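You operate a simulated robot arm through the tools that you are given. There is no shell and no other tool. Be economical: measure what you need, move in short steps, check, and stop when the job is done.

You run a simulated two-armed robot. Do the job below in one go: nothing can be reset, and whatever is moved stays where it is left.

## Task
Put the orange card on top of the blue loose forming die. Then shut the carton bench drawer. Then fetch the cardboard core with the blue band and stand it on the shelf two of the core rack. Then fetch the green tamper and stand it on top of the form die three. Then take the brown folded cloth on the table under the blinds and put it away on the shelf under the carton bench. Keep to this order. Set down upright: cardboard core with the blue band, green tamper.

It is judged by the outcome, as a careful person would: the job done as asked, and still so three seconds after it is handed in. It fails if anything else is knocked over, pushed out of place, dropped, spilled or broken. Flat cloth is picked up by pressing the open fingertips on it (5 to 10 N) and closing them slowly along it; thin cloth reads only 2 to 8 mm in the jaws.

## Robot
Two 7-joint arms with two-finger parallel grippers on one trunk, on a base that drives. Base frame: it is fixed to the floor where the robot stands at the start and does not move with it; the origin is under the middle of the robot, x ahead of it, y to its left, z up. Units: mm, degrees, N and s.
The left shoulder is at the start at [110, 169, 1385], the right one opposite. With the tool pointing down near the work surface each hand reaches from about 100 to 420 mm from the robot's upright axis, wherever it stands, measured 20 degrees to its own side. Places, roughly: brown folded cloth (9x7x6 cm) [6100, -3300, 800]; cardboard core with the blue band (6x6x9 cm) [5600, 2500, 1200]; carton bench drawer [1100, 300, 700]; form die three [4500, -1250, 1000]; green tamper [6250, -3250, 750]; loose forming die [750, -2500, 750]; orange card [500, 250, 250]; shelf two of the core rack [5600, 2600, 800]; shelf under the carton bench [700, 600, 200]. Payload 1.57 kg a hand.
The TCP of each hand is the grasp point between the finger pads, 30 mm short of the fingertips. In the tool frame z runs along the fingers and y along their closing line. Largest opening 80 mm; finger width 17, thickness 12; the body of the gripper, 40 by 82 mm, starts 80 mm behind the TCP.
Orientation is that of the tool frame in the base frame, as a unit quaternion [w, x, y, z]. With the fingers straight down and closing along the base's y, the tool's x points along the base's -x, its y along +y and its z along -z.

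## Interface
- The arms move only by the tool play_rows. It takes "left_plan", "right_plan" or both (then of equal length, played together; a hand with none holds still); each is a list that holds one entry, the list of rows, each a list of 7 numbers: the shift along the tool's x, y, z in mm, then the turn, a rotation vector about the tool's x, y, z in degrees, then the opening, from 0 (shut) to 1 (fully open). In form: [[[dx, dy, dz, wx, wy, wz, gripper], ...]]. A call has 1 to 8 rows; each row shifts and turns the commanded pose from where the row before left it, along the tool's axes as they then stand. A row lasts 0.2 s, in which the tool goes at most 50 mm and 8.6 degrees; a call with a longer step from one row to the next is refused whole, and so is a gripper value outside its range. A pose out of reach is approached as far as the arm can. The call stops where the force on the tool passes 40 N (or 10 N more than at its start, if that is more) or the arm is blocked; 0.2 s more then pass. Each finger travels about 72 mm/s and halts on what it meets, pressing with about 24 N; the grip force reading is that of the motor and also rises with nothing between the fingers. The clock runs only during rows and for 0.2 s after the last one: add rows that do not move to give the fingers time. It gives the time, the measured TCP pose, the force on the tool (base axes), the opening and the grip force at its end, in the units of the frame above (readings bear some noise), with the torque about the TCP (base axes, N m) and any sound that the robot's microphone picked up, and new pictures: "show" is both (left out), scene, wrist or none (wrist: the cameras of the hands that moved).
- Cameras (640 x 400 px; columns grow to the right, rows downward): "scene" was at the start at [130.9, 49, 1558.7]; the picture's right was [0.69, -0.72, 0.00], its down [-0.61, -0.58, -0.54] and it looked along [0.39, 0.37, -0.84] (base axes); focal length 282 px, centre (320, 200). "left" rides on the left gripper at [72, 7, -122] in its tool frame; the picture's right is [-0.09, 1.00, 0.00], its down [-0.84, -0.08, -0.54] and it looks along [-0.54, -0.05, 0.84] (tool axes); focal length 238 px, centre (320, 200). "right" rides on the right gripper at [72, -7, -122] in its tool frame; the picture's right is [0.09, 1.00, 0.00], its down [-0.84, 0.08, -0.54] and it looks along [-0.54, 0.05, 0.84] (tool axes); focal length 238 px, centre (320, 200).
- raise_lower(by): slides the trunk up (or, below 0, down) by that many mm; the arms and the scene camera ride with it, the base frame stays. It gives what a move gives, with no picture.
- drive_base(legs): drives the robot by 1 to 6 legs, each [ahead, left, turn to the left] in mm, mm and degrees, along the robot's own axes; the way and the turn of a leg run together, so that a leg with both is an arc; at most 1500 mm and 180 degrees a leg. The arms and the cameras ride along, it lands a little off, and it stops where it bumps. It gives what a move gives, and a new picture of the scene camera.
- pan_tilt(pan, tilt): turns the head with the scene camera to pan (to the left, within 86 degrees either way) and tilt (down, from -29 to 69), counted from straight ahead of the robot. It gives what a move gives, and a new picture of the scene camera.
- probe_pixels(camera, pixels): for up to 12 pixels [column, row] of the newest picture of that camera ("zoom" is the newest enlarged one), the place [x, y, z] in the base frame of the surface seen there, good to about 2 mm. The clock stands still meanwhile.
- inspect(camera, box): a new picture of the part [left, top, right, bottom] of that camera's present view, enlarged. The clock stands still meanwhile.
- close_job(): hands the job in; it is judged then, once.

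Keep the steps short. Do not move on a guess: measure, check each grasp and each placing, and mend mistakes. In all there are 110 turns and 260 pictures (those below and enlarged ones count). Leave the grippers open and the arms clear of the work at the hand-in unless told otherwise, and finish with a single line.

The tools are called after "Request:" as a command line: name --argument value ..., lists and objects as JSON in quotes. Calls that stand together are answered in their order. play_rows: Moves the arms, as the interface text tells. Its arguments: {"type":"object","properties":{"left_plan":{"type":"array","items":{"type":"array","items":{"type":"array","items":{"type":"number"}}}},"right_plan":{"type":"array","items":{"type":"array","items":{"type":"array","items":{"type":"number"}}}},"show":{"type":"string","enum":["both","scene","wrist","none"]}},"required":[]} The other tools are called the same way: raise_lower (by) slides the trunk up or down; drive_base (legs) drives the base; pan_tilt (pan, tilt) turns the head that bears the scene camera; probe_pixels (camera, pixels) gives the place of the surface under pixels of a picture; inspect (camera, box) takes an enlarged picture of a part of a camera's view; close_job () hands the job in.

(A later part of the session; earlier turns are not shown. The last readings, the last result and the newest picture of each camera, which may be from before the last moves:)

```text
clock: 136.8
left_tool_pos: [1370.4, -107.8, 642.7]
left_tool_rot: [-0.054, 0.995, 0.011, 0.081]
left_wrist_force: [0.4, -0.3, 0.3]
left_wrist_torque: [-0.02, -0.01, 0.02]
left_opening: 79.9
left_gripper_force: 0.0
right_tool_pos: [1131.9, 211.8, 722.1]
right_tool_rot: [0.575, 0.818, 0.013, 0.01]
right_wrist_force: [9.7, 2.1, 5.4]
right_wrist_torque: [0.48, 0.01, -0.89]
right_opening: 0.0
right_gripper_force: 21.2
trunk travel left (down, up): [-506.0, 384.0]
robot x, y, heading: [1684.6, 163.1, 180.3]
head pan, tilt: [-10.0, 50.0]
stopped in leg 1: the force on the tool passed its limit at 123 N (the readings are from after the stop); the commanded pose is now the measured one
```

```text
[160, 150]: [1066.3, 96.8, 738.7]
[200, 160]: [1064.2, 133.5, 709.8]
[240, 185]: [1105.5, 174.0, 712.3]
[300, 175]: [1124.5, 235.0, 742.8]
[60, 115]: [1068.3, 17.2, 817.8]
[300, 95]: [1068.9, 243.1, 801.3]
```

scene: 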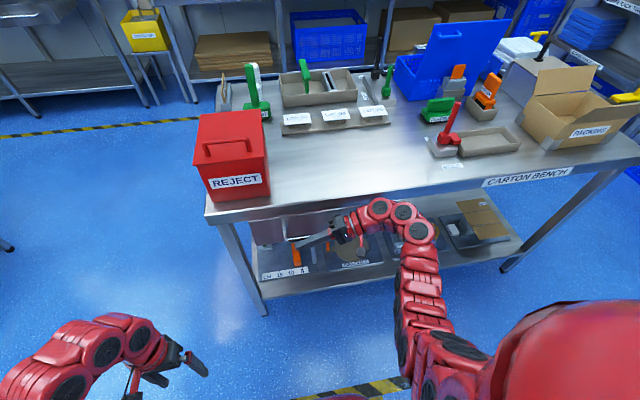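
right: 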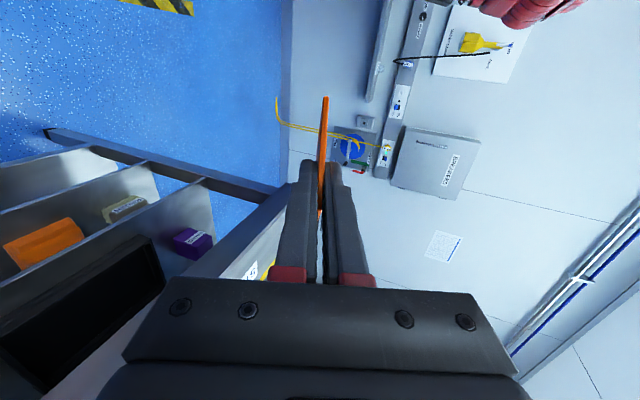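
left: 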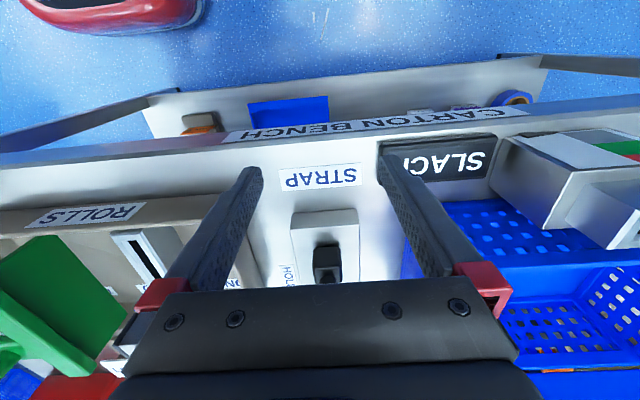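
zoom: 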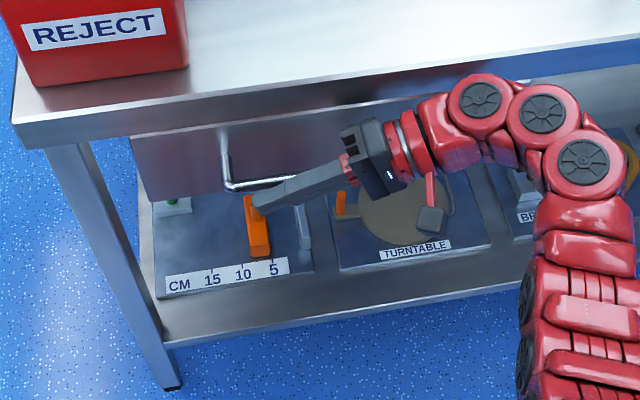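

The drawer hit its stop; the panel (x≈1065) is flush with the bench edge (1068). Back off 350 and check it stays shut, then turn to face +x and look for the core rack.

Request:
drive_base --legs '[[-350, 0, 0]]'

Request:
inspect --camera "scene" --box '[180, 150, 420, 300]'

Request:
drive_base --legs '[[0, 0, -150]]'

Request:
pan_tilt --pan 0 --tilt 10

```text
clock: 139.1
left_tool_pos: [1721.5, -109.2, 644.1]
left_tool_rot: [-0.054, 0.995, 0.013, 0.08]
left_wrist_force: [0.6, -0.5, -0.6]
left_wrist_torque: [0.01, -0.01, 0.0]
left_opening: 79.7
left_gripper_force: 0.0
right_tool_pos: [1482.2, 208.6, 720.4]
right_tool_rot: [0.575, 0.818, 0.015, 0.012]
right_wrist_force: [-0.3, 0.0, 1.0]
right_wrist_torque: [0.03, 0.03, 0.01]
right_opening: 0.0
right_gripper_force: 21.7
trunk travel left (down, up): [-506.0, 384.0]
robot x, y, heading: [2031.2, 163.6, -179.9]
head pan, tilt: [-10.0, 50.0]
```

scene: 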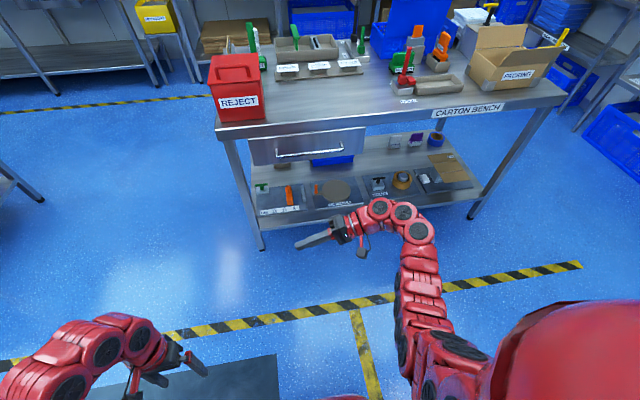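

```text
2.67 times, centred on (300, 225) of scene
```

zoom: 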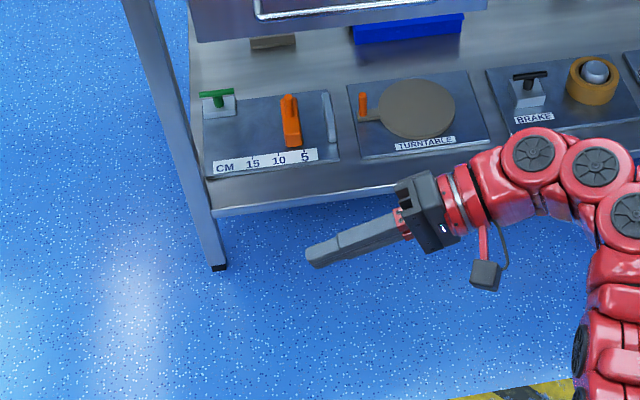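

```text
clock: 145.6
left_tool_pos: [2167.8, 558.3, 643.6]
left_tool_rot: [-0.063, -0.27, 0.958, -0.072]
left_wrist_force: [0.2, -0.1, -0.5]
left_wrist_torque: [0.01, 0.0, 0.02]
left_opening: 80.0
left_gripper_force: 0.0
right_tool_pos: [2533.8, 402.1, 720.1]
right_tool_rot: [-0.159, -0.225, 0.786, 0.553]
right_wrist_force: [0.3, 0.3, 0.0]
right_wrist_torque: [0.01, 0.0, -0.01]
right_opening: 0.1
right_gripper_force: 20.8
trunk travel left (down, up): [-506.0, 384.0]
robot x, y, heading: [2034.1, 165.3, 30.0]
head pan, tilt: [-10.0, 50.0]
```

scene: 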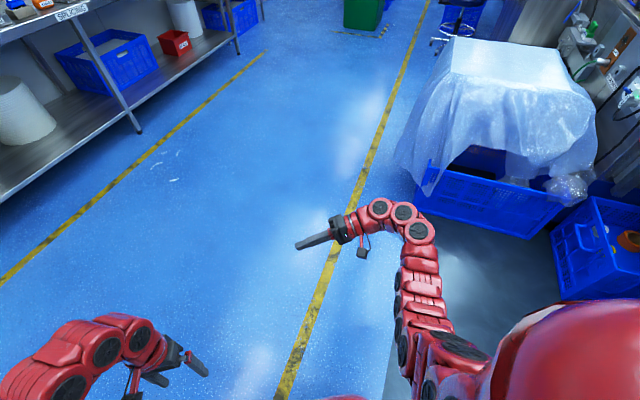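

```text
clock: 146.7
left_tool_pos: [2167.6, 559.9, 644.7]
left_tool_rot: [-0.064, -0.27, 0.958, -0.073]
left_wrist_force: [-1.4, 0.6, 0.0]
left_wrist_torque: [0.0, -0.02, -0.02]
left_opening: 79.8
left_gripper_force: 0.1
right_tool_pos: [2535.0, 402.3, 720.5]
right_tool_rot: [-0.16, -0.224, 0.786, 0.553]
right_wrist_force: [0.3, 0.5, 0.6]
right_wrist_torque: [0.0, 0.0, -0.02]
right_opening: 0.2
right_gripper_force: 21.2
trunk travel left (down, up): [-506.0, 384.0]
robot x, y, heading: [2032.9, 164.1, 30.0]
head pan, tilt: [0.0, 10.0]
```

scene: 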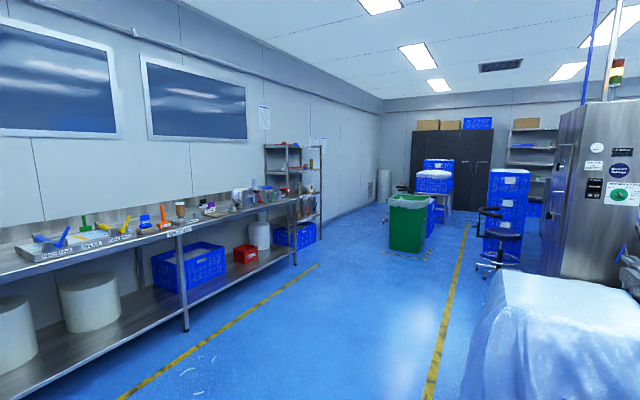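

The drawer is shut and the shelf items are fine. The core rack seems to be at (295,190). I'll measure the corridor and the rack.

Request:
inspect --camera "scene" --box '[230, 130, 350, 260]'

Request:
probe_pixels --camera "scene" --pixels '[[295, 250], [300, 215], [320, 250], [186, 325], [405, 250], [390, 240], [500, 300], [470, 320], [300, 155], [265, 150], [430, 340]]'

```text
3.08 times, centred on (290, 195) of scene
```

zoom: 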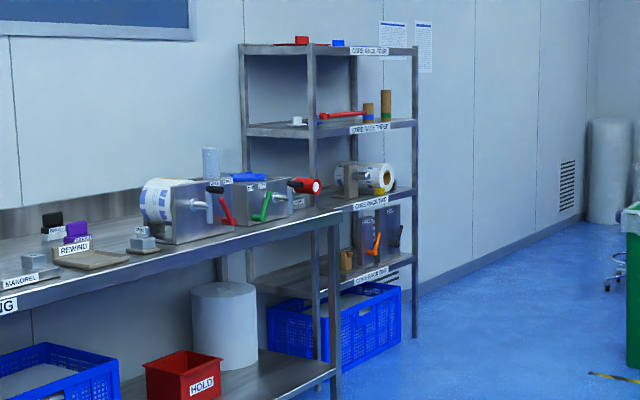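

```text
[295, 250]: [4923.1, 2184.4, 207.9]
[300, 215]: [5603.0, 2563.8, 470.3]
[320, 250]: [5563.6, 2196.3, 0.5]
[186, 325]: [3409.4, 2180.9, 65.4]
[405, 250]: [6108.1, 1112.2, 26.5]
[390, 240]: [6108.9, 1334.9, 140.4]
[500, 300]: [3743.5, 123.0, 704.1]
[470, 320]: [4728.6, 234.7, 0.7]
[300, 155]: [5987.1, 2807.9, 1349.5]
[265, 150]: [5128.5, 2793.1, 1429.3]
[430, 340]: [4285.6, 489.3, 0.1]
```

The cores are on shelf three; the rack front is around y≈2400, x 5130–6000. I'll drive up the clear corridor to about (5230,1585) and face +y.

Request:
drive_base --legs '[[0, 0, -6], [1500, 0, 0], [1500, 0, 0], [450, 0, 0], [0, 0, 66]]'

Request:
raise_lower --by 300

Request:
pan_tilt --pan -15 --tilt 20

```text
clock: 166.8
left_tool_pos: [4898.1, 1875.9, 643.2]
left_tool_rot: [0.019, 0.711, -0.696, 0.095]
left_wrist_force: [0.6, 0.3, 0.2]
left_wrist_torque: [-0.02, 0.01, -0.02]
left_opening: 80.0
left_gripper_force: 0.2
right_tool_pos: [5217.3, 2113.7, 720.4]
right_tool_rot: [0.414, 0.587, -0.57, -0.399]
right_wrist_force: [0.4, -0.3, 0.3]
right_wrist_torque: [0.04, -0.02, 0.0]
right_opening: 0.0
right_gripper_force: 20.5
trunk travel left (down, up): [-506.0, 384.0]
robot x, y, heading: [5170.6, 1561.1, 89.7]
head pan, tilt: [0.0, 10.0]
```

scene: 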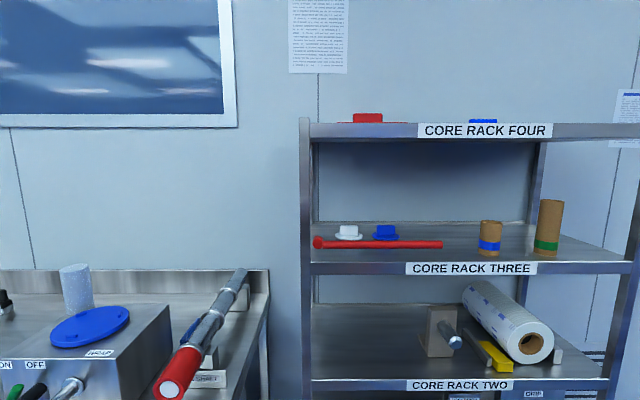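

```text
clock: 169.8
left_tool_pos: [4897.4, 1876.9, 942.8]
left_tool_rot: [0.019, 0.711, -0.696, 0.096]
left_wrist_force: [1.2, 0.5, 0.3]
left_wrist_torque: [-0.01, 0.02, -0.02]
left_opening: 80.3
left_gripper_force: 0.1
right_tool_pos: [5217.1, 2115.2, 1020.6]
right_tool_rot: [0.414, 0.587, -0.57, -0.399]
right_wrist_force: [-0.5, 0.5, 0.7]
right_wrist_torque: [0.0, -0.01, -0.01]
right_opening: 0.3
right_gripper_force: 20.8
trunk travel left (down, up): [-806.0, 84.0]
robot x, y, heading: [5170.3, 1563.8, 89.8]
head pan, tilt: [0.0, 10.0]
```

```text
clock: 170.6
left_tool_pos: [4897.4, 1875.4, 942.8]
left_tool_rot: [0.018, 0.711, -0.697, 0.095]
left_wrist_force: [0.1, 0.0, -0.4]
left_wrist_torque: [-0.01, 0.05, -0.02]
left_opening: 79.9
left_gripper_force: 0.1
right_tool_pos: [5216.7, 2114.6, 1020.9]
right_tool_rot: [0.414, 0.587, -0.57, -0.4]
right_wrist_force: [0.9, 1.7, 0.0]
right_wrist_torque: [-0.02, 0.01, 0.0]
right_opening: 0.0
right_gripper_force: 21.3
trunk travel left (down, up): [-806.0, 84.0]
robot x, y, heading: [5167.6, 1562.8, 89.9]
head pan, tilt: [-15.0, 20.0]
```

scene: 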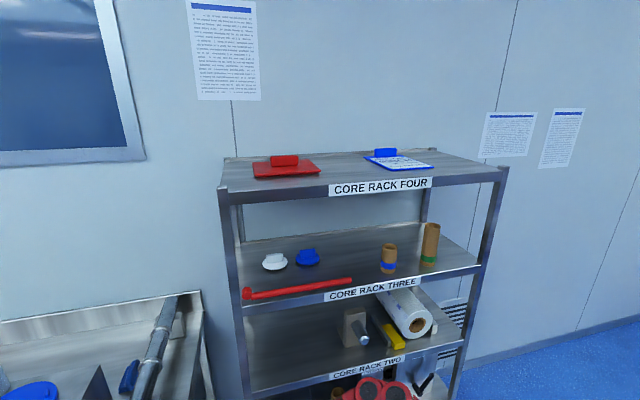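

Request:
inspect --camera "scene" --box '[220, 220, 500, 395]'

Request:
probe_pixels --camera "scene" --pixels '[[388, 262], [388, 245], [390, 273], [429, 250], [330, 300], [400, 285], [330, 187], [300, 350], [270, 340], [355, 330], [370, 345], [330, 380]]'

```text
2.29 times, centred on (360, 308) of scene
```

zoom: 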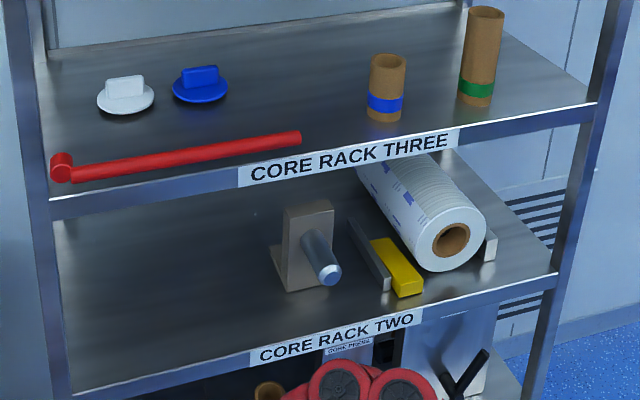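

```text
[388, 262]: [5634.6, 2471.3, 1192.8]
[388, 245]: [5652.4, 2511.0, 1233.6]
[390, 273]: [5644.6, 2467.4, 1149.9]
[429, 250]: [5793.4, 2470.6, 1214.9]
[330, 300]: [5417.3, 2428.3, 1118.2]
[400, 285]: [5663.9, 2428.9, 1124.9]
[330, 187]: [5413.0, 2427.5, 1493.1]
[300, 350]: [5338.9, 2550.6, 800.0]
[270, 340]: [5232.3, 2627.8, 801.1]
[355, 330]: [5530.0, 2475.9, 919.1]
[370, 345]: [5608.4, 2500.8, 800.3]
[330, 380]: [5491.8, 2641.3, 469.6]
```

The blue-band core stands at about (5644,2497), Ø60, z 1145–1235, shelf three's front is at y 2428. The left hand should come from the front-left (free side). I'll draw the right hand back and out, and bring the left hand forward.

Request:
play_rows --right_plan '[[[40, 0, -15, 0, 0, 0, 0], [40, 0, -15, 0, 0, 0, 0], [40, 0, -15, 0, 0, 0, 0], [20, 0, -15, 0, 0, 0, 0], [0, 0, 0, 0, 0, 0, 0]]]' --left_plan '[[[-30, -5, 0, 0, 0, 0, 1], [-35, -25, 0, 0, 0, 0, 1], [-35, -25, 0, 0, 0, 0, 1], [-35, -25, 0, 0, 0, 0, 1], [0, -25, 0, 0, 0, 0, 1]]]' --show "none"

Request:
play_rows --left_plan '[[[0, 0, 0, 1.13, -6.08, 5.95, 1], [0, 0, 0, 1.13, -6.08, 5.95, 1], [0, 0, 0, 1.13, -6.08, 5.95, 1], [0, 0, 0, 1.13, -6.08, 5.95, 1], [0, 0, 0, 1.13, -6.08, 5.95, 1], [0, 0, 0, 1.13, -6.08, 5.95, 1], [0, 0, 0, 1.13, -6.08, 5.95, 1], [0, 0, 0, 1.13, -6.08, 5.95, 1]]]' --show "scene"

```text
clock: 171.8
left_tool_pos: [4998.4, 2013.6, 932.8]
left_tool_rot: [0.019, 0.712, -0.696, 0.095]
left_wrist_force: [0.4, -0.2, 0.4]
left_wrist_torque: [0.02, 0.01, 0.0]
left_opening: 79.9
left_gripper_force: 0.2
right_tool_pos: [5278.3, 1976.1, 1042.0]
right_tool_rot: [0.414, 0.587, -0.57, -0.399]
right_wrist_force: [0.6, -0.4, 0.0]
right_wrist_torque: [0.02, -0.01, -0.02]
right_opening: 0.1
right_gripper_force: 21.6
trunk travel left (down, up): [-806.0, 84.0]
robot x, y, heading: [5172.8, 1561.2, 89.8]
head pan, tilt: [-15.0, 20.0]
```

```text
clock: 173.6
left_tool_pos: [4999.2, 2012.4, 932.0]
left_tool_rot: [0.352, -0.355, 0.854, 0.147]
left_wrist_force: [0.7, -0.3, -0.6]
left_wrist_torque: [-0.01, 0.04, 0.01]
left_opening: 80.1
left_gripper_force: 0.1
right_tool_pos: [5278.1, 1975.3, 1042.1]
right_tool_rot: [0.413, 0.587, -0.571, -0.4]
right_wrist_force: [-0.8, -0.3, -0.2]
right_wrist_torque: [0.0, -0.02, 0.02]
right_opening: 0.0
right_gripper_force: 21.6
trunk travel left (down, up): [-806.0, 84.0]
robot x, y, heading: [5170.1, 1559.5, 89.9]
head pan, tilt: [-15.0, 20.0]
```

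scene: 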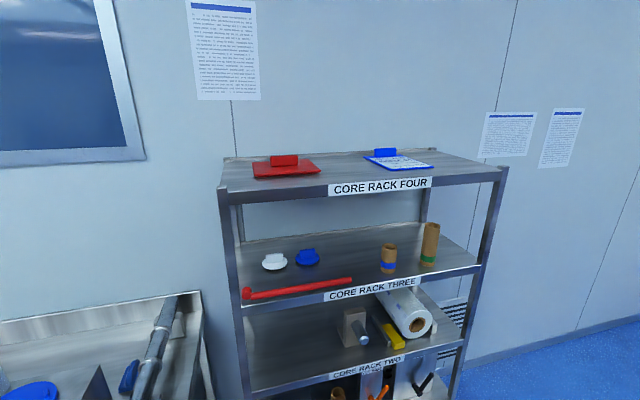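

Orientation reached. Now raise the trunk 80 and test lifting the hand up to z≈1200 by the arm.

Request:
raise_lower --by 80

Request:
play_rows --left_plan '[[[-22, 0, -22, 0, 0, 0, 1], [-22, 0, -22, 0, 0, 0, 1], [-22, 0, -22, 0, 0, 0, 1], [-22, 0, -22, 0, 0, 0, 1], [-22, 0, -22, 0, 0, 0, 1], [-22, 0, -22, 0, 0, 0, 1]]]' --show "none"

```text
clock: 174.7
left_tool_pos: [4999.5, 2013.0, 1011.2]
left_tool_rot: [0.353, -0.355, 0.854, 0.146]
left_wrist_force: [0.1, 0.8, 0.2]
left_wrist_torque: [-0.02, -0.03, 0.0]
left_opening: 80.2
left_gripper_force: 0.0
right_tool_pos: [5276.9, 1975.9, 1121.5]
right_tool_rot: [0.414, 0.586, -0.571, -0.399]
right_wrist_force: [0.1, -0.9, 0.9]
right_wrist_torque: [0.02, -0.01, -0.02]
right_opening: 0.0
right_gripper_force: 21.4
trunk travel left (down, up): [-886.0, 4.0]
robot x, y, heading: [5171.2, 1566.1, 89.4]
head pan, tilt: [-15.0, 20.0]
```

```text
clock: 176.1
left_tool_pos: [4974.3, 2038.6, 1181.4]
left_tool_rot: [0.352, -0.356, 0.854, 0.145]
left_wrist_force: [0.4, -0.5, 0.2]
left_wrist_torque: [0.01, 0.01, 0.03]
left_opening: 80.1
left_gripper_force: 0.1
left hand out of reach, approached as far as the arm can: row 3, 4, 5, 6
right_tool_pos: [5277.7, 1976.0, 1121.4]
right_tool_rot: [0.414, 0.587, -0.57, -0.4]
right_wrist_force: [-0.2, 0.4, -0.6]
right_wrist_torque: [-0.02, 0.01, -0.01]
right_opening: 0.0
right_gripper_force: 21.4
trunk travel left (down, up): [-886.0, 4.0]
robot x, y, heading: [5172.4, 1564.7, 89.7]
head pan, tilt: [-15.0, 20.0]
```

TCP reaches 1181 at this tilt. I'll flatten the fingers by 15° to gain lifting room, and try a bit more height.

Request:
play_rows --left_plan '[[[0, 0, 0, 0, -7.5, 0, 1], [0, 0, 0, 0, -7.5, 0, 1], [-17, 0, -10, 0, 0, 0, 1], [-17, 0, -10, 0, 0, 0, 1], [-17, 0, -10, 0, 0, 0, 1]]]' --show "none"

```text
clock: 177.3
left_tool_pos: [4975.7, 2038.6, 1238.4]
left_tool_rot: [0.46, -0.333, 0.8, 0.192]
left_wrist_force: [-1.1, 0.3, 0.5]
left_wrist_torque: [0.03, -0.04, 0.03]
left_opening: 80.0
left_gripper_force: 0.1
right_tool_pos: [5278.8, 1976.2, 1122.1]
right_tool_rot: [0.413, 0.586, -0.571, -0.399]
right_wrist_force: [0.1, 0.5, -0.1]
right_wrist_torque: [0.0, 0.0, 0.03]
right_opening: 0.0
right_gripper_force: 21.5
trunk travel left (down, up): [-886.0, 4.0]
robot x, y, heading: [5174.5, 1564.3, 89.9]
head pan, tilt: [-15.0, 20.0]
```

Good: TCP 1238 with fingers 30° down. Lower 43 so that the lift has room, and drive to the staging point in front-left of the core.

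Request:
raise_lower --by -43

Request:
drive_base --legs '[[0, -570, 0], [360, 0, 0]]'

Request:
pan_tilt --pan 10 --tilt 35

Request:
inspect --camera "left" --box '[0, 0, 640, 400]'

```text
clock: 178.2
left_tool_pos: [4976.5, 2037.3, 1196.1]
left_tool_rot: [0.461, -0.332, 0.801, 0.19]
left_wrist_force: [0.0, -0.4, 0.0]
left_wrist_torque: [0.0, -0.01, 0.01]
left_opening: 80.1
left_gripper_force: 0.0
right_tool_pos: [5277.2, 1975.4, 1079.0]
right_tool_rot: [0.413, 0.586, -0.571, -0.4]
right_wrist_force: [0.8, 0.0, 0.0]
right_wrist_torque: [-0.04, -0.01, 0.01]
right_opening: 0.0
right_gripper_force: 20.6
trunk travel left (down, up): [-843.0, 47.0]
robot x, y, heading: [5171.9, 1560.3, 89.6]
head pan, tilt: [-15.0, 20.0]
```

```text
clock: 183.4
left_tool_pos: [5547.3, 2399.0, 1196.6]
left_tool_rot: [0.459, -0.334, 0.8, 0.193]
left_wrist_force: [0.7, -0.4, 0.0]
left_wrist_torque: [-0.01, 0.02, 0.01]
left_opening: 80.1
left_gripper_force: 0.1
right_tool_pos: [5849.3, 2335.8, 1078.0]
right_tool_rot: [0.414, 0.587, -0.57, -0.398]
right_wrist_force: [0.8, 0.2, 0.5]
right_wrist_torque: [-0.01, -0.01, -0.01]
right_opening: 0.0
right_gripper_force: 21.3
trunk travel left (down, up): [-843.0, 47.0]
robot x, y, heading: [5742.9, 1922.2, 89.9]
head pan, tilt: [-15.0, 20.0]
```

scene: 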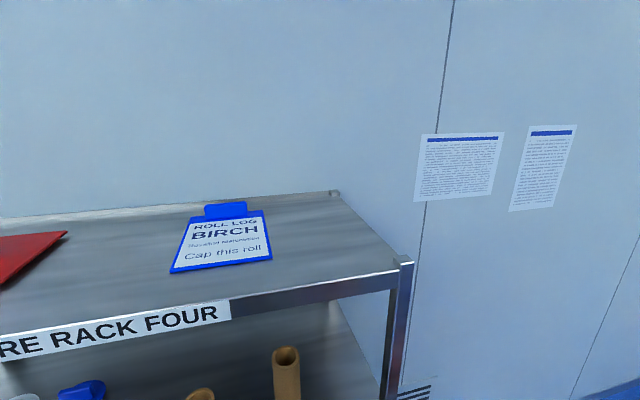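

```text
clock: 184.3
left_tool_pos: [5547.2, 2399.6, 1196.6]
left_tool_rot: [0.46, -0.333, 0.801, 0.192]
left_wrist_force: [-0.1, 0.6, -0.2]
left_wrist_torque: [-0.01, 0.05, 0.01]
left_opening: 80.2
left_gripper_force: 0.0
right_tool_pos: [5848.8, 2336.3, 1079.7]
right_tool_rot: [0.415, 0.586, -0.57, -0.399]
right_wrist_force: [-0.7, 0.0, 0.1]
right_wrist_torque: [0.01, -0.02, 0.01]
right_opening: 0.0
right_gripper_force: 21.9
trunk travel left (down, up): [-843.0, 47.0]
robot x, y, heading: [5742.4, 1924.2, 89.8]
head pan, tilt: [10.0, 35.0]
```

scene: 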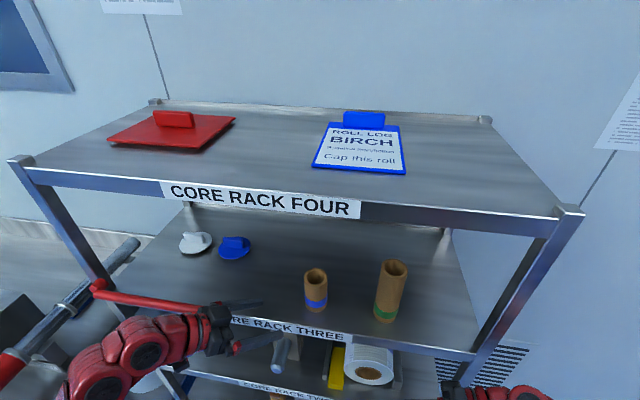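

```text
1.00 times, centred on (320, 200) of left (not enlarged: the box is as wide or as high as the picture)
```

zoom: 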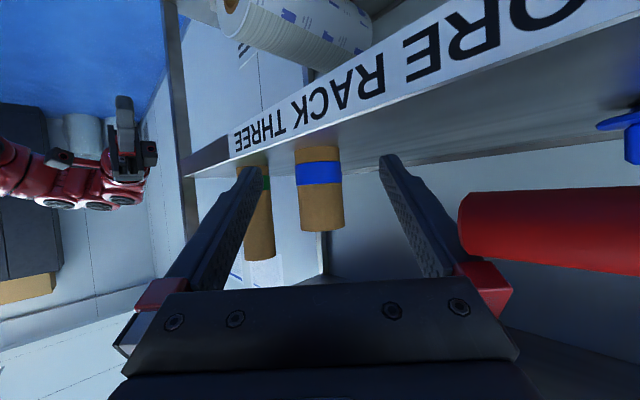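

I'll retract the right hand away from the shelf, and measure the core from the wrist picture.

Request:
probe_pixels --camera "zoom" --pixels '[[319, 165], [299, 165], [337, 165], [320, 205], [303, 205], [340, 205], [317, 152], [321, 228], [500, 220]]'

Request:
probe_pixels --camera "scene" --pixels '[[316, 305], [305, 276], [327, 276], [316, 270], [316, 284], [200, 303], [390, 268]]'

Request:
play_rows --right_plan '[[[40, 0, 0, 0, 0, 0, 0], [40, 0, 0, 0, 0, 0, 0], [40, 0, 0, 0, 0, 0, 0], [20, 0, 0, 0, 0, 0, 0]]]' --show "none"

```text
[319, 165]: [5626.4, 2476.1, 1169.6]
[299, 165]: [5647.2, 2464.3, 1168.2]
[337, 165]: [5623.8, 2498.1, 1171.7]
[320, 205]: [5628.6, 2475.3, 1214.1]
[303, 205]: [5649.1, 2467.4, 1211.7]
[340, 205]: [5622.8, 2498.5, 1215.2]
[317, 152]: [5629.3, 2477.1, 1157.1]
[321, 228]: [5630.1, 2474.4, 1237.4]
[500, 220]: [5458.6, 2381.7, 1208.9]
```

```text
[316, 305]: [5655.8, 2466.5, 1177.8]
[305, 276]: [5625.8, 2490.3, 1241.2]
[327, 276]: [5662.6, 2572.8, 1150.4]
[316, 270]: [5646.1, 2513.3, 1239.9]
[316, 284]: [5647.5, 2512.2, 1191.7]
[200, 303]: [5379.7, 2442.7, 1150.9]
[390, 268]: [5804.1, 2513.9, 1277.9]
```

```text
clock: 185.3
left_tool_pos: [5547.3, 2398.9, 1196.5]
left_tool_rot: [0.46, -0.333, 0.8, 0.192]
left_wrist_force: [0.1, 0.8, -0.2]
left_wrist_torque: [0.0, 0.0, -0.01]
left_opening: 80.1
left_gripper_force: 0.0
right_tool_pos: [5853.4, 2194.7, 1079.4]
right_tool_rot: [0.414, 0.587, -0.569, -0.399]
right_wrist_force: [0.7, 0.1, 0.2]
right_wrist_torque: [0.01, -0.01, 0.04]
right_opening: 0.0
right_gripper_force: 21.3
trunk travel left (down, up): [-843.0, 47.0]
robot x, y, heading: [5742.3, 1925.0, 90.1]
head pan, tilt: [10.0, 35.0]
```

A red object near the left hand at (5458,2382,1209) needs checking before moving.

Request:
inspect --camera "scene" --box '[80, 220, 400, 400]'

Request:
probe_pixels --camera "left" --pixels '[[500, 220]]'

```text
2.00 times, centred on (240, 310) of scene
```

zoom: 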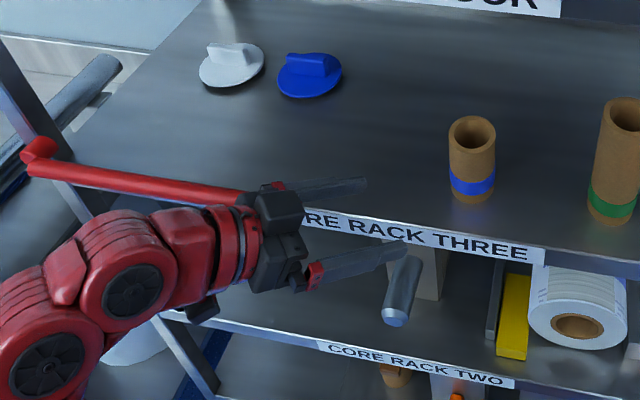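

```text
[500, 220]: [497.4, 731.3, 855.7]
```

Request:
inspect --camera "left" --box '[400, 130, 640, 280]'

Request:
probe_pixels --camera "zoom" --pixels '[[180, 220], [180, 260], [300, 200], [300, 240], [300, 300], [450, 230], [600, 220], [600, 300]]'

```text
2.67 times, centred on (520, 205) of left
```

zoom: 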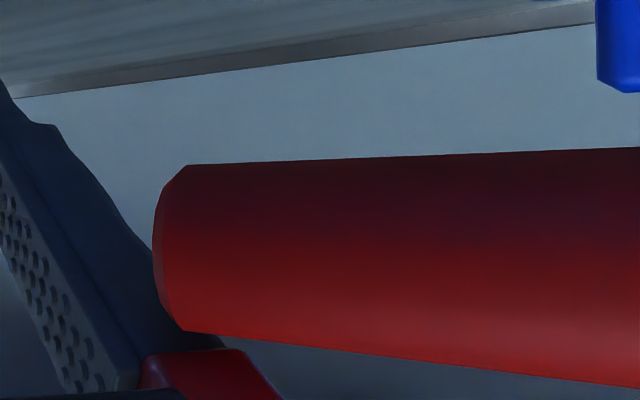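

```text
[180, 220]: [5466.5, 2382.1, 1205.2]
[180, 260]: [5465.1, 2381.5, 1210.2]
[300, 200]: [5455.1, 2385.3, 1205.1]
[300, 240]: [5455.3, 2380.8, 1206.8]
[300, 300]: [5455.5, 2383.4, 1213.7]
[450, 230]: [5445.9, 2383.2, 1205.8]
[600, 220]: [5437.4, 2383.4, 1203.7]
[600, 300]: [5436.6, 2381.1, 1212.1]
```

The red bar is a lever ending at (5466,2392,z≈1208), in front of the shelf, just beside the hand. I'll go right first to get clear of it, then forward, and then diagonally to the core (centre ≈ (5651,2496)).

Request:
drive_base --legs '[[0, -34, 0], [27, 0, 0]]'

Request:
inspect --camera "left" --box '[0, 0, 640, 400]'

```text
clock: 186.6
left_tool_pos: [5579.5, 2420.9, 1197.3]
left_tool_rot: [0.462, -0.332, 0.799, 0.193]
left_wrist_force: [0.3, -1.3, 1.1]
left_wrist_torque: [0.03, -0.01, -0.02]
left_opening: 80.0
left_gripper_force: 0.0
right_tool_pos: [5886.2, 2217.7, 1080.9]
right_tool_rot: [0.412, 0.588, -0.569, -0.4]
right_wrist_force: [-0.7, 0.7, -0.5]
right_wrist_torque: [0.02, -0.04, -0.05]
right_opening: 0.1
right_gripper_force: 21.0
trunk travel left (down, up): [-843.0, 47.0]
robot x, y, heading: [5777.1, 1947.2, 90.1]
head pan, tilt: [10.0, 35.0]
```

scene: 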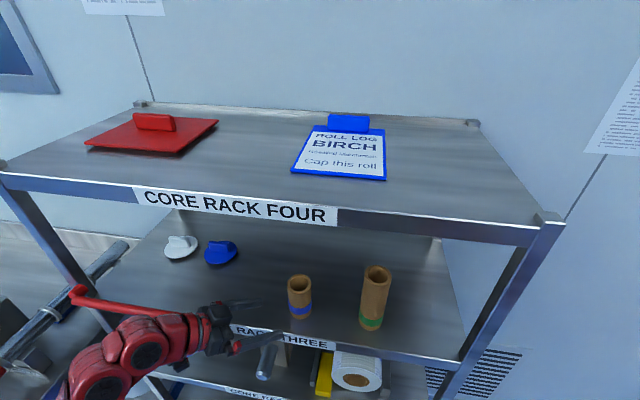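

```text
1.00 times, centred on (320, 200) of left (not enlarged: the box is as wide or as high as the picture)
```

zoom: 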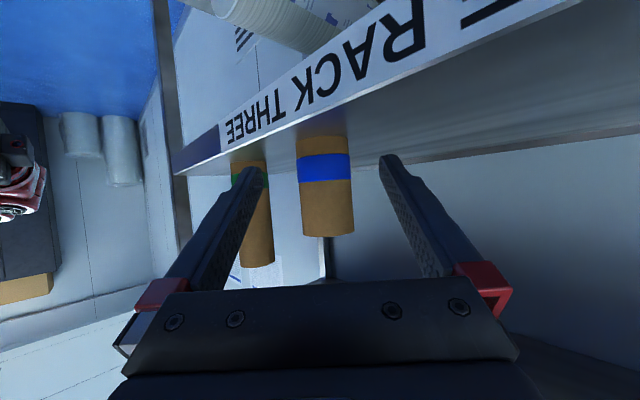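

Core is centred between the fingers (col 326). Drive diagonally +45/+48.

Request:
drive_base --legs '[[46, -44, 0]]'

Request:
inspect --camera "left" --box '[0, 0, 640, 400]'

Request:
probe_pixels --camera "zoom" --pixels '[[322, 180], [300, 180], [350, 180], [322, 220], [298, 220], [352, 220]]'

```text
clock: 187.5
left_tool_pos: [5624.5, 2470.7, 1197.3]
left_tool_rot: [0.46, -0.333, 0.8, 0.192]
left_wrist_force: [0.5, -0.9, 0.4]
left_wrist_torque: [0.01, 0.01, 0.02]
left_opening: 79.8
left_gripper_force: 0.0
right_tool_pos: [5931.0, 2266.3, 1079.9]
right_tool_rot: [0.414, 0.587, -0.569, -0.4]
right_wrist_force: [-0.7, -0.9, -0.6]
right_wrist_torque: [-0.03, 0.01, -0.01]
right_opening: 0.1
right_gripper_force: 21.0
trunk travel left (down, up): [-843.0, 47.0]
robot x, y, heading: [5820.2, 1994.6, 89.9]
head pan, tilt: [10.0, 35.0]
```

scene: 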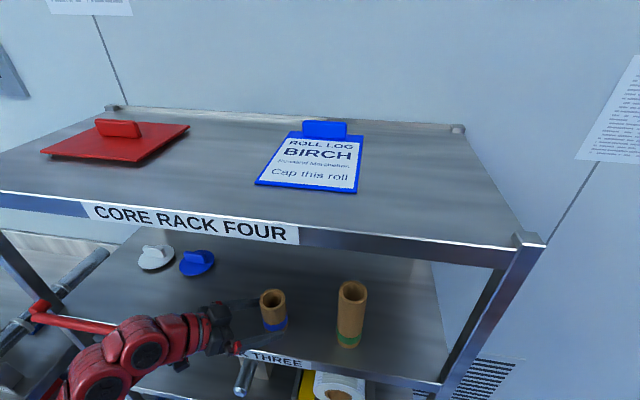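

```text
1.00 times, centred on (320, 200) of left (not enlarged: the box is as wide or as high as the picture)
```

zoom: 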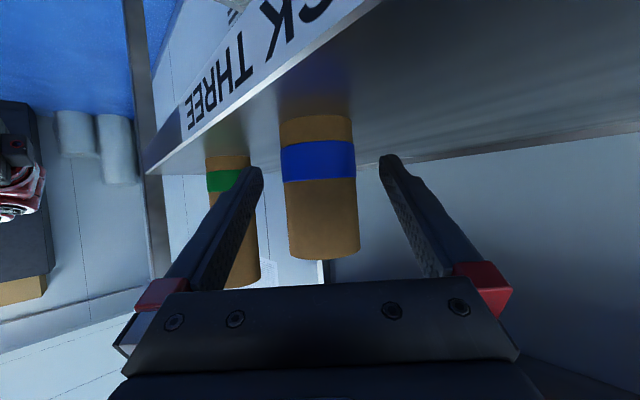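

```text
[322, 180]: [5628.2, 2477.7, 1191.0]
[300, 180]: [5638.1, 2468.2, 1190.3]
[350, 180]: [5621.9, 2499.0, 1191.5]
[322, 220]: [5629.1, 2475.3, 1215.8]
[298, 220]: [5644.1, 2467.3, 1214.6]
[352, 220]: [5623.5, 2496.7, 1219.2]
```

Remaining 37 mm along the approach. Advance with the arm and close.

Request:
play_rows --left_plan '[[[-6, 0.3, 10.5, 0, 0, 0, 1], [-6, 0.3, 10.5, 0, 0, 0, 1], [-6, 0.4, 10, 0, 0, 0, 1], [0, 0, 0, 0, 0, 0, 1]]]' --show "wrist"

```text
clock: 188.5
left_tool_pos: [5649.1, 2498.2, 1196.1]
left_tool_rot: [0.461, -0.334, 0.8, 0.192]
left_wrist_force: [0.8, 0.3, 0.0]
left_wrist_torque: [0.01, -0.02, -0.02]
left_opening: 80.0
left_gripper_force: 0.0
right_tool_pos: [5931.2, 2266.8, 1079.6]
right_tool_rot: [0.415, 0.587, -0.569, -0.399]
right_wrist_force: [-0.4, -0.6, 0.7]
right_wrist_torque: [-0.02, -0.05, -0.02]
right_opening: 0.0
right_gripper_force: 21.5
trunk travel left (down, up): [-843.0, 47.0]
robot x, y, heading: [5821.0, 1997.2, 89.8]
head pan, tilt: [10.0, 35.0]
```

left: 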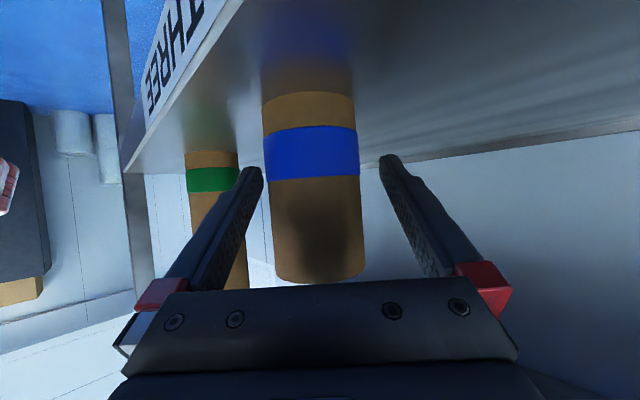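

Core is between the pads. Close and lift 35.

Request:
play_rows --left_plan '[[[0, 0, 0, 0, 0, 0, 0.85], [0, 0, 0, 0, 0, 0, 0.75], [0, 0, 0, 0, 0, 0, 0.65], [0, 0, 0, 0, 0, 0, 0.6], [0, 0, 0, 0, 0, 0, 0.6], [0, 0, 0, 0, 0, 0, 0.55]]]' --show "none"

Request:
raise_lower --by 35

Request:
inspect --camera "scene" --box '[200, 250, 400, 375]'

```text
clock: 189.9
left_tool_pos: [5649.8, 2497.7, 1196.6]
left_tool_rot: [0.46, -0.334, 0.8, 0.192]
left_wrist_force: [0.6, 0.0, 0.9]
left_wrist_torque: [0.01, 0.01, 0.01]
left_opening: 50.6
left_gripper_force: 23.7
right_tool_pos: [5931.3, 2266.9, 1078.2]
right_tool_rot: [0.414, 0.587, -0.57, -0.399]
right_wrist_force: [-0.5, -0.6, 0.5]
right_wrist_torque: [-0.01, 0.03, -0.01]
right_opening: 0.0
right_gripper_force: 21.2
trunk travel left (down, up): [-843.0, 47.0]
robot x, y, heading: [5821.8, 1993.6, 89.7]
head pan, tilt: [10.0, 35.0]
```

```text
clock: 190.7
left_tool_pos: [5649.6, 2498.1, 1231.0]
left_tool_rot: [0.46, -0.333, 0.801, 0.191]
left_wrist_force: [-0.8, 0.0, -0.6]
left_wrist_torque: [-0.02, 0.0, 0.03]
left_opening: 50.6
left_gripper_force: 23.6
right_tool_pos: [5932.0, 2267.1, 1113.8]
right_tool_rot: [0.414, 0.588, -0.569, -0.399]
right_wrist_force: [0.5, -0.7, -0.3]
right_wrist_torque: [-0.03, 0.0, -0.02]
right_opening: 0.0
right_gripper_force: 20.9
trunk travel left (down, up): [-878.0, 12.0]
robot x, y, heading: [5820.3, 1997.9, 89.8]
head pan, tilt: [10.0, 35.0]
```

```text
3.20 times, centred on (300, 312) of scene
```

zoom: 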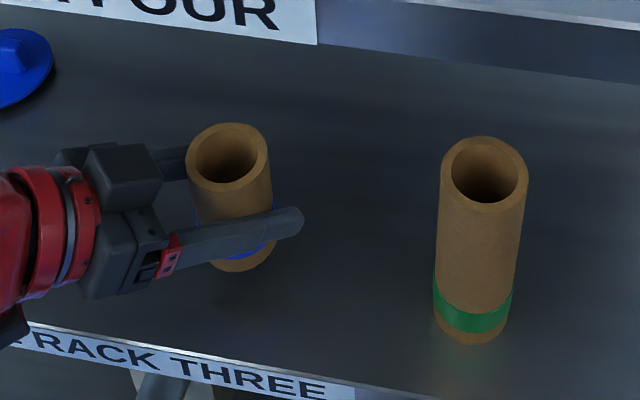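

Core held (50.6 mm, 24 N) and lifted. Retreat along the same diagonal, then straight back.

Request:
drive_base --legs '[[-72, 68, 0], [-220, 0, 0]]'

Request:
inspect --camera "left" --box '[0, 0, 640, 400]'

```text
clock: 193.2
left_tool_pos: [5580.4, 2208.7, 1229.8]
left_tool_rot: [0.46, -0.335, 0.8, 0.193]
left_wrist_force: [0.6, -0.3, -1.7]
left_wrist_torque: [0.01, 0.02, 0.01]
left_opening: 50.8
left_gripper_force: 23.8
right_tool_pos: [5862.2, 1978.3, 1114.0]
right_tool_rot: [0.416, 0.588, -0.569, -0.399]
right_wrist_force: [-0.1, 0.3, 0.0]
right_wrist_torque: [0.01, 0.02, 0.01]
right_opening: 0.0
right_gripper_force: 21.2
trunk travel left (down, up): [-878.0, 12.0]
robot x, y, heading: [5752.7, 1704.1, 90.1]
head pan, tilt: [10.0, 35.0]
```

scene: 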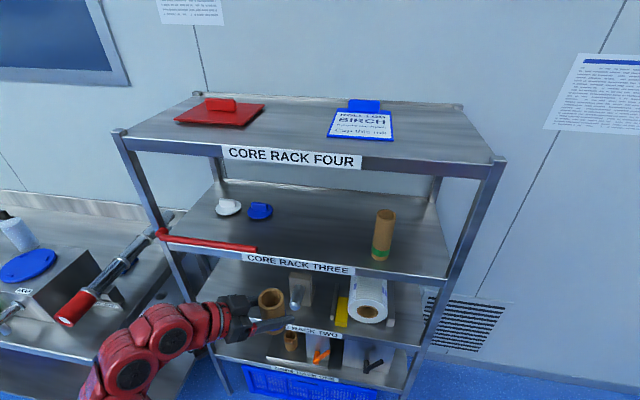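

```text
1.00 times, centred on (320, 200) of left (not enlarged: the box is as wide or as high as the picture)
```

zoom: 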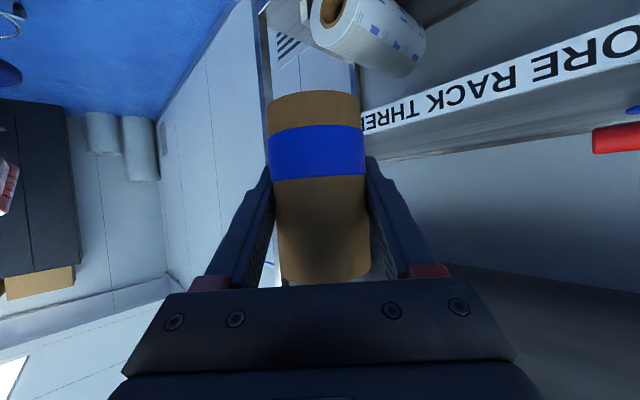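

Now lower 368 to shelf-two height and look at the free place on the left part of shelf two.

Request:
raise_lower --by -366

Request:
pan_tilt --pan 20 --tilt 25

```text
clock: 196.7
left_tool_pos: [5580.8, 2206.5, 865.2]
left_tool_rot: [0.459, -0.335, 0.8, 0.192]
left_wrist_force: [0.0, -0.9, -0.8]
left_wrist_torque: [0.02, 0.0, -0.02]
left_opening: 50.7
left_gripper_force: 23.7
right_tool_pos: [5862.0, 1978.2, 749.3]
right_tool_rot: [0.414, 0.588, -0.569, -0.399]
right_wrist_force: [0.0, -0.3, 0.0]
right_wrist_torque: [0.01, 0.02, 0.01]
right_opening: 0.0
right_gripper_force: 21.2
trunk travel left (down, up): [-512.0, 378.0]
robot x, y, heading: [5755.8, 1704.9, 89.9]
head pan, tilt: [10.0, 35.0]
```

```text
clock: 197.4
left_tool_pos: [5581.5, 2206.3, 865.2]
left_tool_rot: [0.46, -0.335, 0.8, 0.192]
left_wrist_force: [0.3, -0.3, -0.5]
left_wrist_torque: [-0.02, -0.01, 0.01]
left_opening: 50.6
left_gripper_force: 23.9
right_tool_pos: [5862.1, 1976.9, 748.3]
right_tool_rot: [0.414, 0.588, -0.569, -0.399]
right_wrist_force: [0.0, -0.5, -0.6]
right_wrist_torque: [-0.03, -0.01, 0.0]
right_opening: 0.3
right_gripper_force: 21.1
trunk travel left (down, up): [-512.0, 378.0]
robot x, y, heading: [5752.7, 1704.9, 89.9]
head pan, tilt: [20.0, 25.0]
```

scene: 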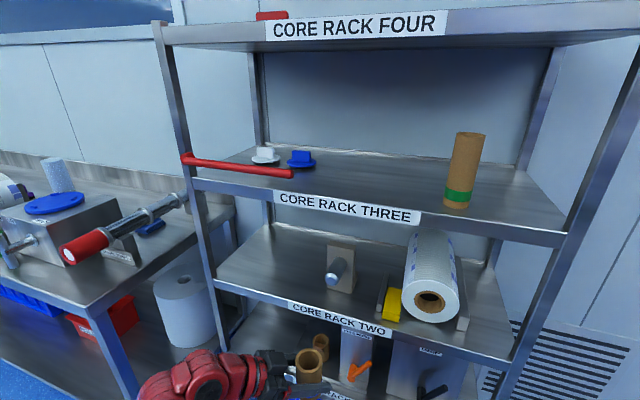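

Request:
probe_pixels --camera "scene" --pixels '[[330, 285], [327, 295], [335, 260], [355, 275], [334, 270], [260, 270], [250, 290], [205, 230], [300, 300], [285, 280], [215, 285], [240, 225]]'

Request:
inspect --camera "scene" --box '[180, 200, 420, 350]'

```text
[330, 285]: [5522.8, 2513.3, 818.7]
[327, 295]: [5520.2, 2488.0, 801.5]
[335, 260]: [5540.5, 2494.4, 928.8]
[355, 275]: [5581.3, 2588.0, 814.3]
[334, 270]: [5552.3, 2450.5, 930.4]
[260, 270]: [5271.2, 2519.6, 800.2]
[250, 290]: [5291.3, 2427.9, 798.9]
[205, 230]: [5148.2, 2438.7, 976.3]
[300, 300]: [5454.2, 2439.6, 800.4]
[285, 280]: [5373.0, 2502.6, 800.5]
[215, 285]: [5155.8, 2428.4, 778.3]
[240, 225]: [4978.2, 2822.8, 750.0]
```

```text
2.67 times, centred on (300, 275) of scene
```

zoom: 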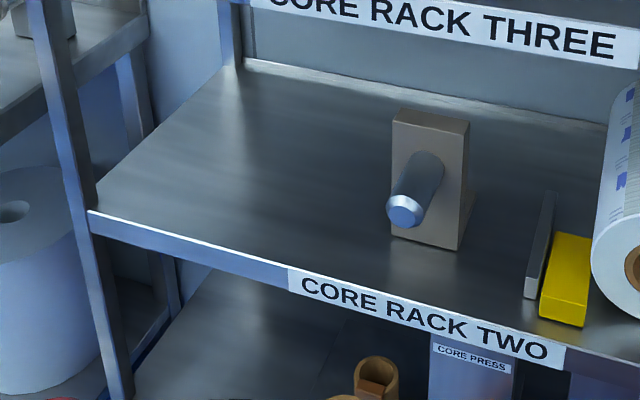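

Request:
probe_pixels --camera "scene" --pixels '[[160, 385], [185, 370], [215, 365], [245, 365], [270, 365], [310, 355]]'

```text
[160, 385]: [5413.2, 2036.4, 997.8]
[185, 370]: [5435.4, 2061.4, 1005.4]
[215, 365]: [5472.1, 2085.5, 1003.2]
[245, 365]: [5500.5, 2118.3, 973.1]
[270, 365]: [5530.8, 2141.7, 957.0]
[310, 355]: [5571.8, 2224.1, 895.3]
```

Arm trails straight back at 45°, clear of the rack post. Target TCP (5400,2490). Move left 181, then ahead 235, then check.

Request:
drive_base --legs '[[0, 181, 0], [235, 0, 0]]'

Request:
inspect --camera "left" --box '[0, 0, 640, 400]'

```text
clock: 200.3
left_tool_pos: [5395.3, 2440.8, 864.5]
left_tool_rot: [0.46, -0.336, 0.799, 0.193]
left_wrist_force: [-0.3, 0.5, -0.9]
left_wrist_torque: [0.01, 0.02, -0.05]
left_opening: 50.7
left_gripper_force: 24.2
right_tool_pos: [5677.8, 2213.1, 749.0]
right_tool_rot: [0.416, 0.589, -0.568, -0.398]
right_wrist_force: [0.3, 1.2, 0.7]
right_wrist_torque: [0.01, 0.0, 0.03]
right_opening: 0.1
right_gripper_force: 21.2
trunk travel left (down, up): [-512.0, 378.0]
robot x, y, heading: [5570.6, 1939.0, 90.1]
head pan, tilt: [20.0, 25.0]
```

scene: 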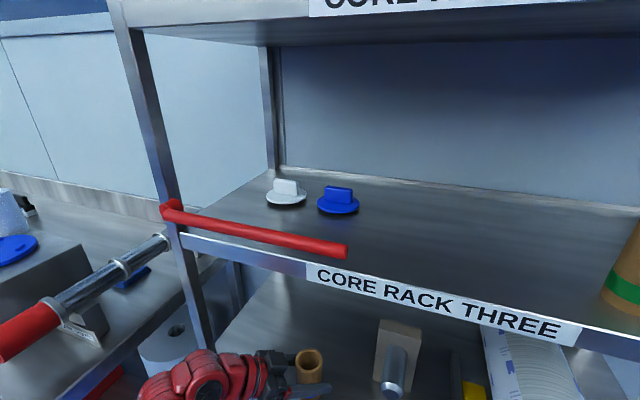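

```text
1.00 times, centred on (320, 200) of left (not enlarged: the box is as wide or as high as the picture)
```

zoom: 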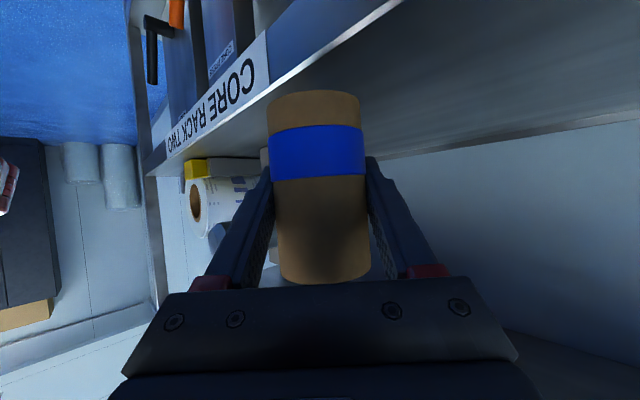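

Ahead 55 more, then lower 15.

Request:
drive_base --legs '[[55, 0, 0]]'

Request:
raise_lower --by -15

Request:
inspect --camera "left" --box '[200, 40, 440, 190]'

Request:
probe_pixels --camera "zoom" --pixels '[[300, 150], [310, 120], [200, 190], [410, 190], [450, 60], [330, 60], [260, 100]]'

```text
clock: 201.2
left_tool_pos: [5396.8, 2497.6, 864.2]
left_tool_rot: [0.459, -0.336, 0.799, 0.192]
left_wrist_force: [0.4, -0.9, -0.9]
left_wrist_torque: [0.03, 0.01, -0.01]
left_opening: 50.7
left_gripper_force: 24.3
right_tool_pos: [5677.4, 2267.2, 748.0]
right_tool_rot: [0.415, 0.588, -0.569, -0.398]
right_wrist_force: [0.0, -0.6, 1.2]
right_wrist_torque: [-0.02, 0.04, 0.03]
right_opening: 0.1
right_gripper_force: 21.7
trunk travel left (down, up): [-512.0, 378.0]
robot x, y, heading: [5567.1, 1994.1, 90.1]
head pan, tilt: [20.0, 25.0]
```

scene: 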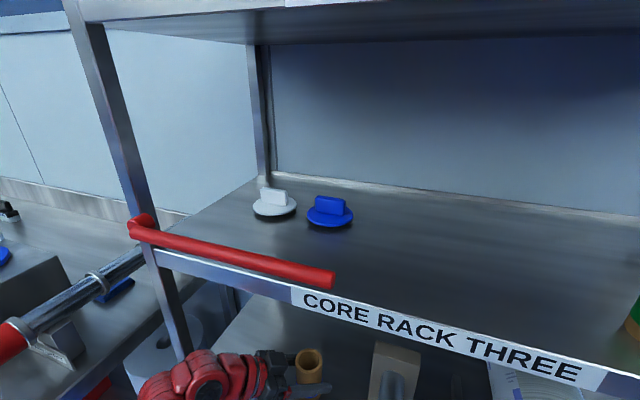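

```text
clock: 201.9
left_tool_pos: [5395.7, 2494.7, 849.4]
left_tool_rot: [0.459, -0.336, 0.8, 0.193]
left_wrist_force: [-0.3, -0.1, -1.1]
left_wrist_torque: [-0.03, -0.04, -0.01]
left_opening: 50.8
left_gripper_force: 24.0
right_tool_pos: [5678.3, 2266.1, 733.1]
right_tool_rot: [0.414, 0.589, -0.568, -0.398]
right_wrist_force: [1.2, 0.9, 0.4]
right_wrist_torque: [0.01, 0.01, -0.02]
right_opening: 0.0
right_gripper_force: 21.5
trunk travel left (down, up): [-497.0, 393.0]
robot x, y, heading: [5566.3, 1989.5, 90.1]
head pan, tilt: [20.0, 25.0]
```

```text
2.67 times, centred on (320, 115) of left
```

zoom: 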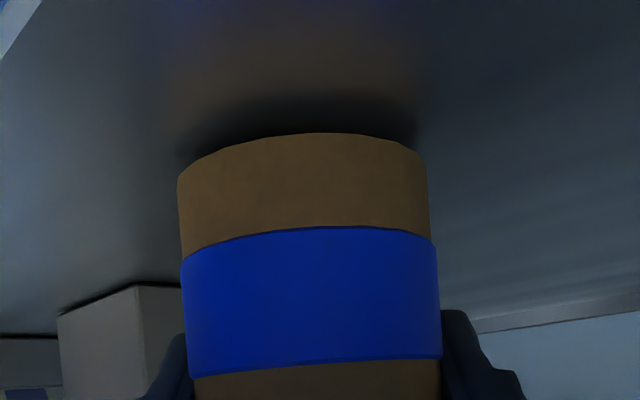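

```text
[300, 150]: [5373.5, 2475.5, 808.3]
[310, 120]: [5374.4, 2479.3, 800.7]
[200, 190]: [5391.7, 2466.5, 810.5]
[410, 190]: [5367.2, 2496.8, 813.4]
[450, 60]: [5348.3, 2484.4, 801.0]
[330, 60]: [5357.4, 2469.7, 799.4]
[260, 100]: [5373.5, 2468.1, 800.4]
```

The bottom is a few mm above the shelf. Lower in 1 mm steps with the arm.

Request:
play_rows --left_plan '[[[0.9, 0, 0.5, 0, 0, 0, 0.55], [0.9, 0, 0.5, 0, 0, 0, 0.55], [0.9, 0, 0.5, 0, 0, 0, 0.55], [0, 0, 0, 0, 0, 0, 0.55]]]' --show "none"

```text
clock: 202.9
left_tool_pos: [5396.1, 2494.8, 846.9]
left_tool_rot: [0.459, -0.336, 0.799, 0.193]
left_wrist_force: [0.2, -0.7, -0.5]
left_wrist_torque: [0.0, -0.01, -0.03]
left_opening: 50.8
left_gripper_force: 24.3
right_tool_pos: [5678.5, 2266.7, 732.7]
right_tool_rot: [0.415, 0.588, -0.569, -0.398]
right_wrist_force: [-0.3, 0.6, 0.6]
right_wrist_torque: [-0.02, -0.02, -0.01]
right_opening: 0.0
right_gripper_force: 21.3
trunk travel left (down, up): [-497.0, 393.0]
robot x, y, heading: [5569.1, 1992.8, 89.9]
head pan, tilt: [20.0, 25.0]
```

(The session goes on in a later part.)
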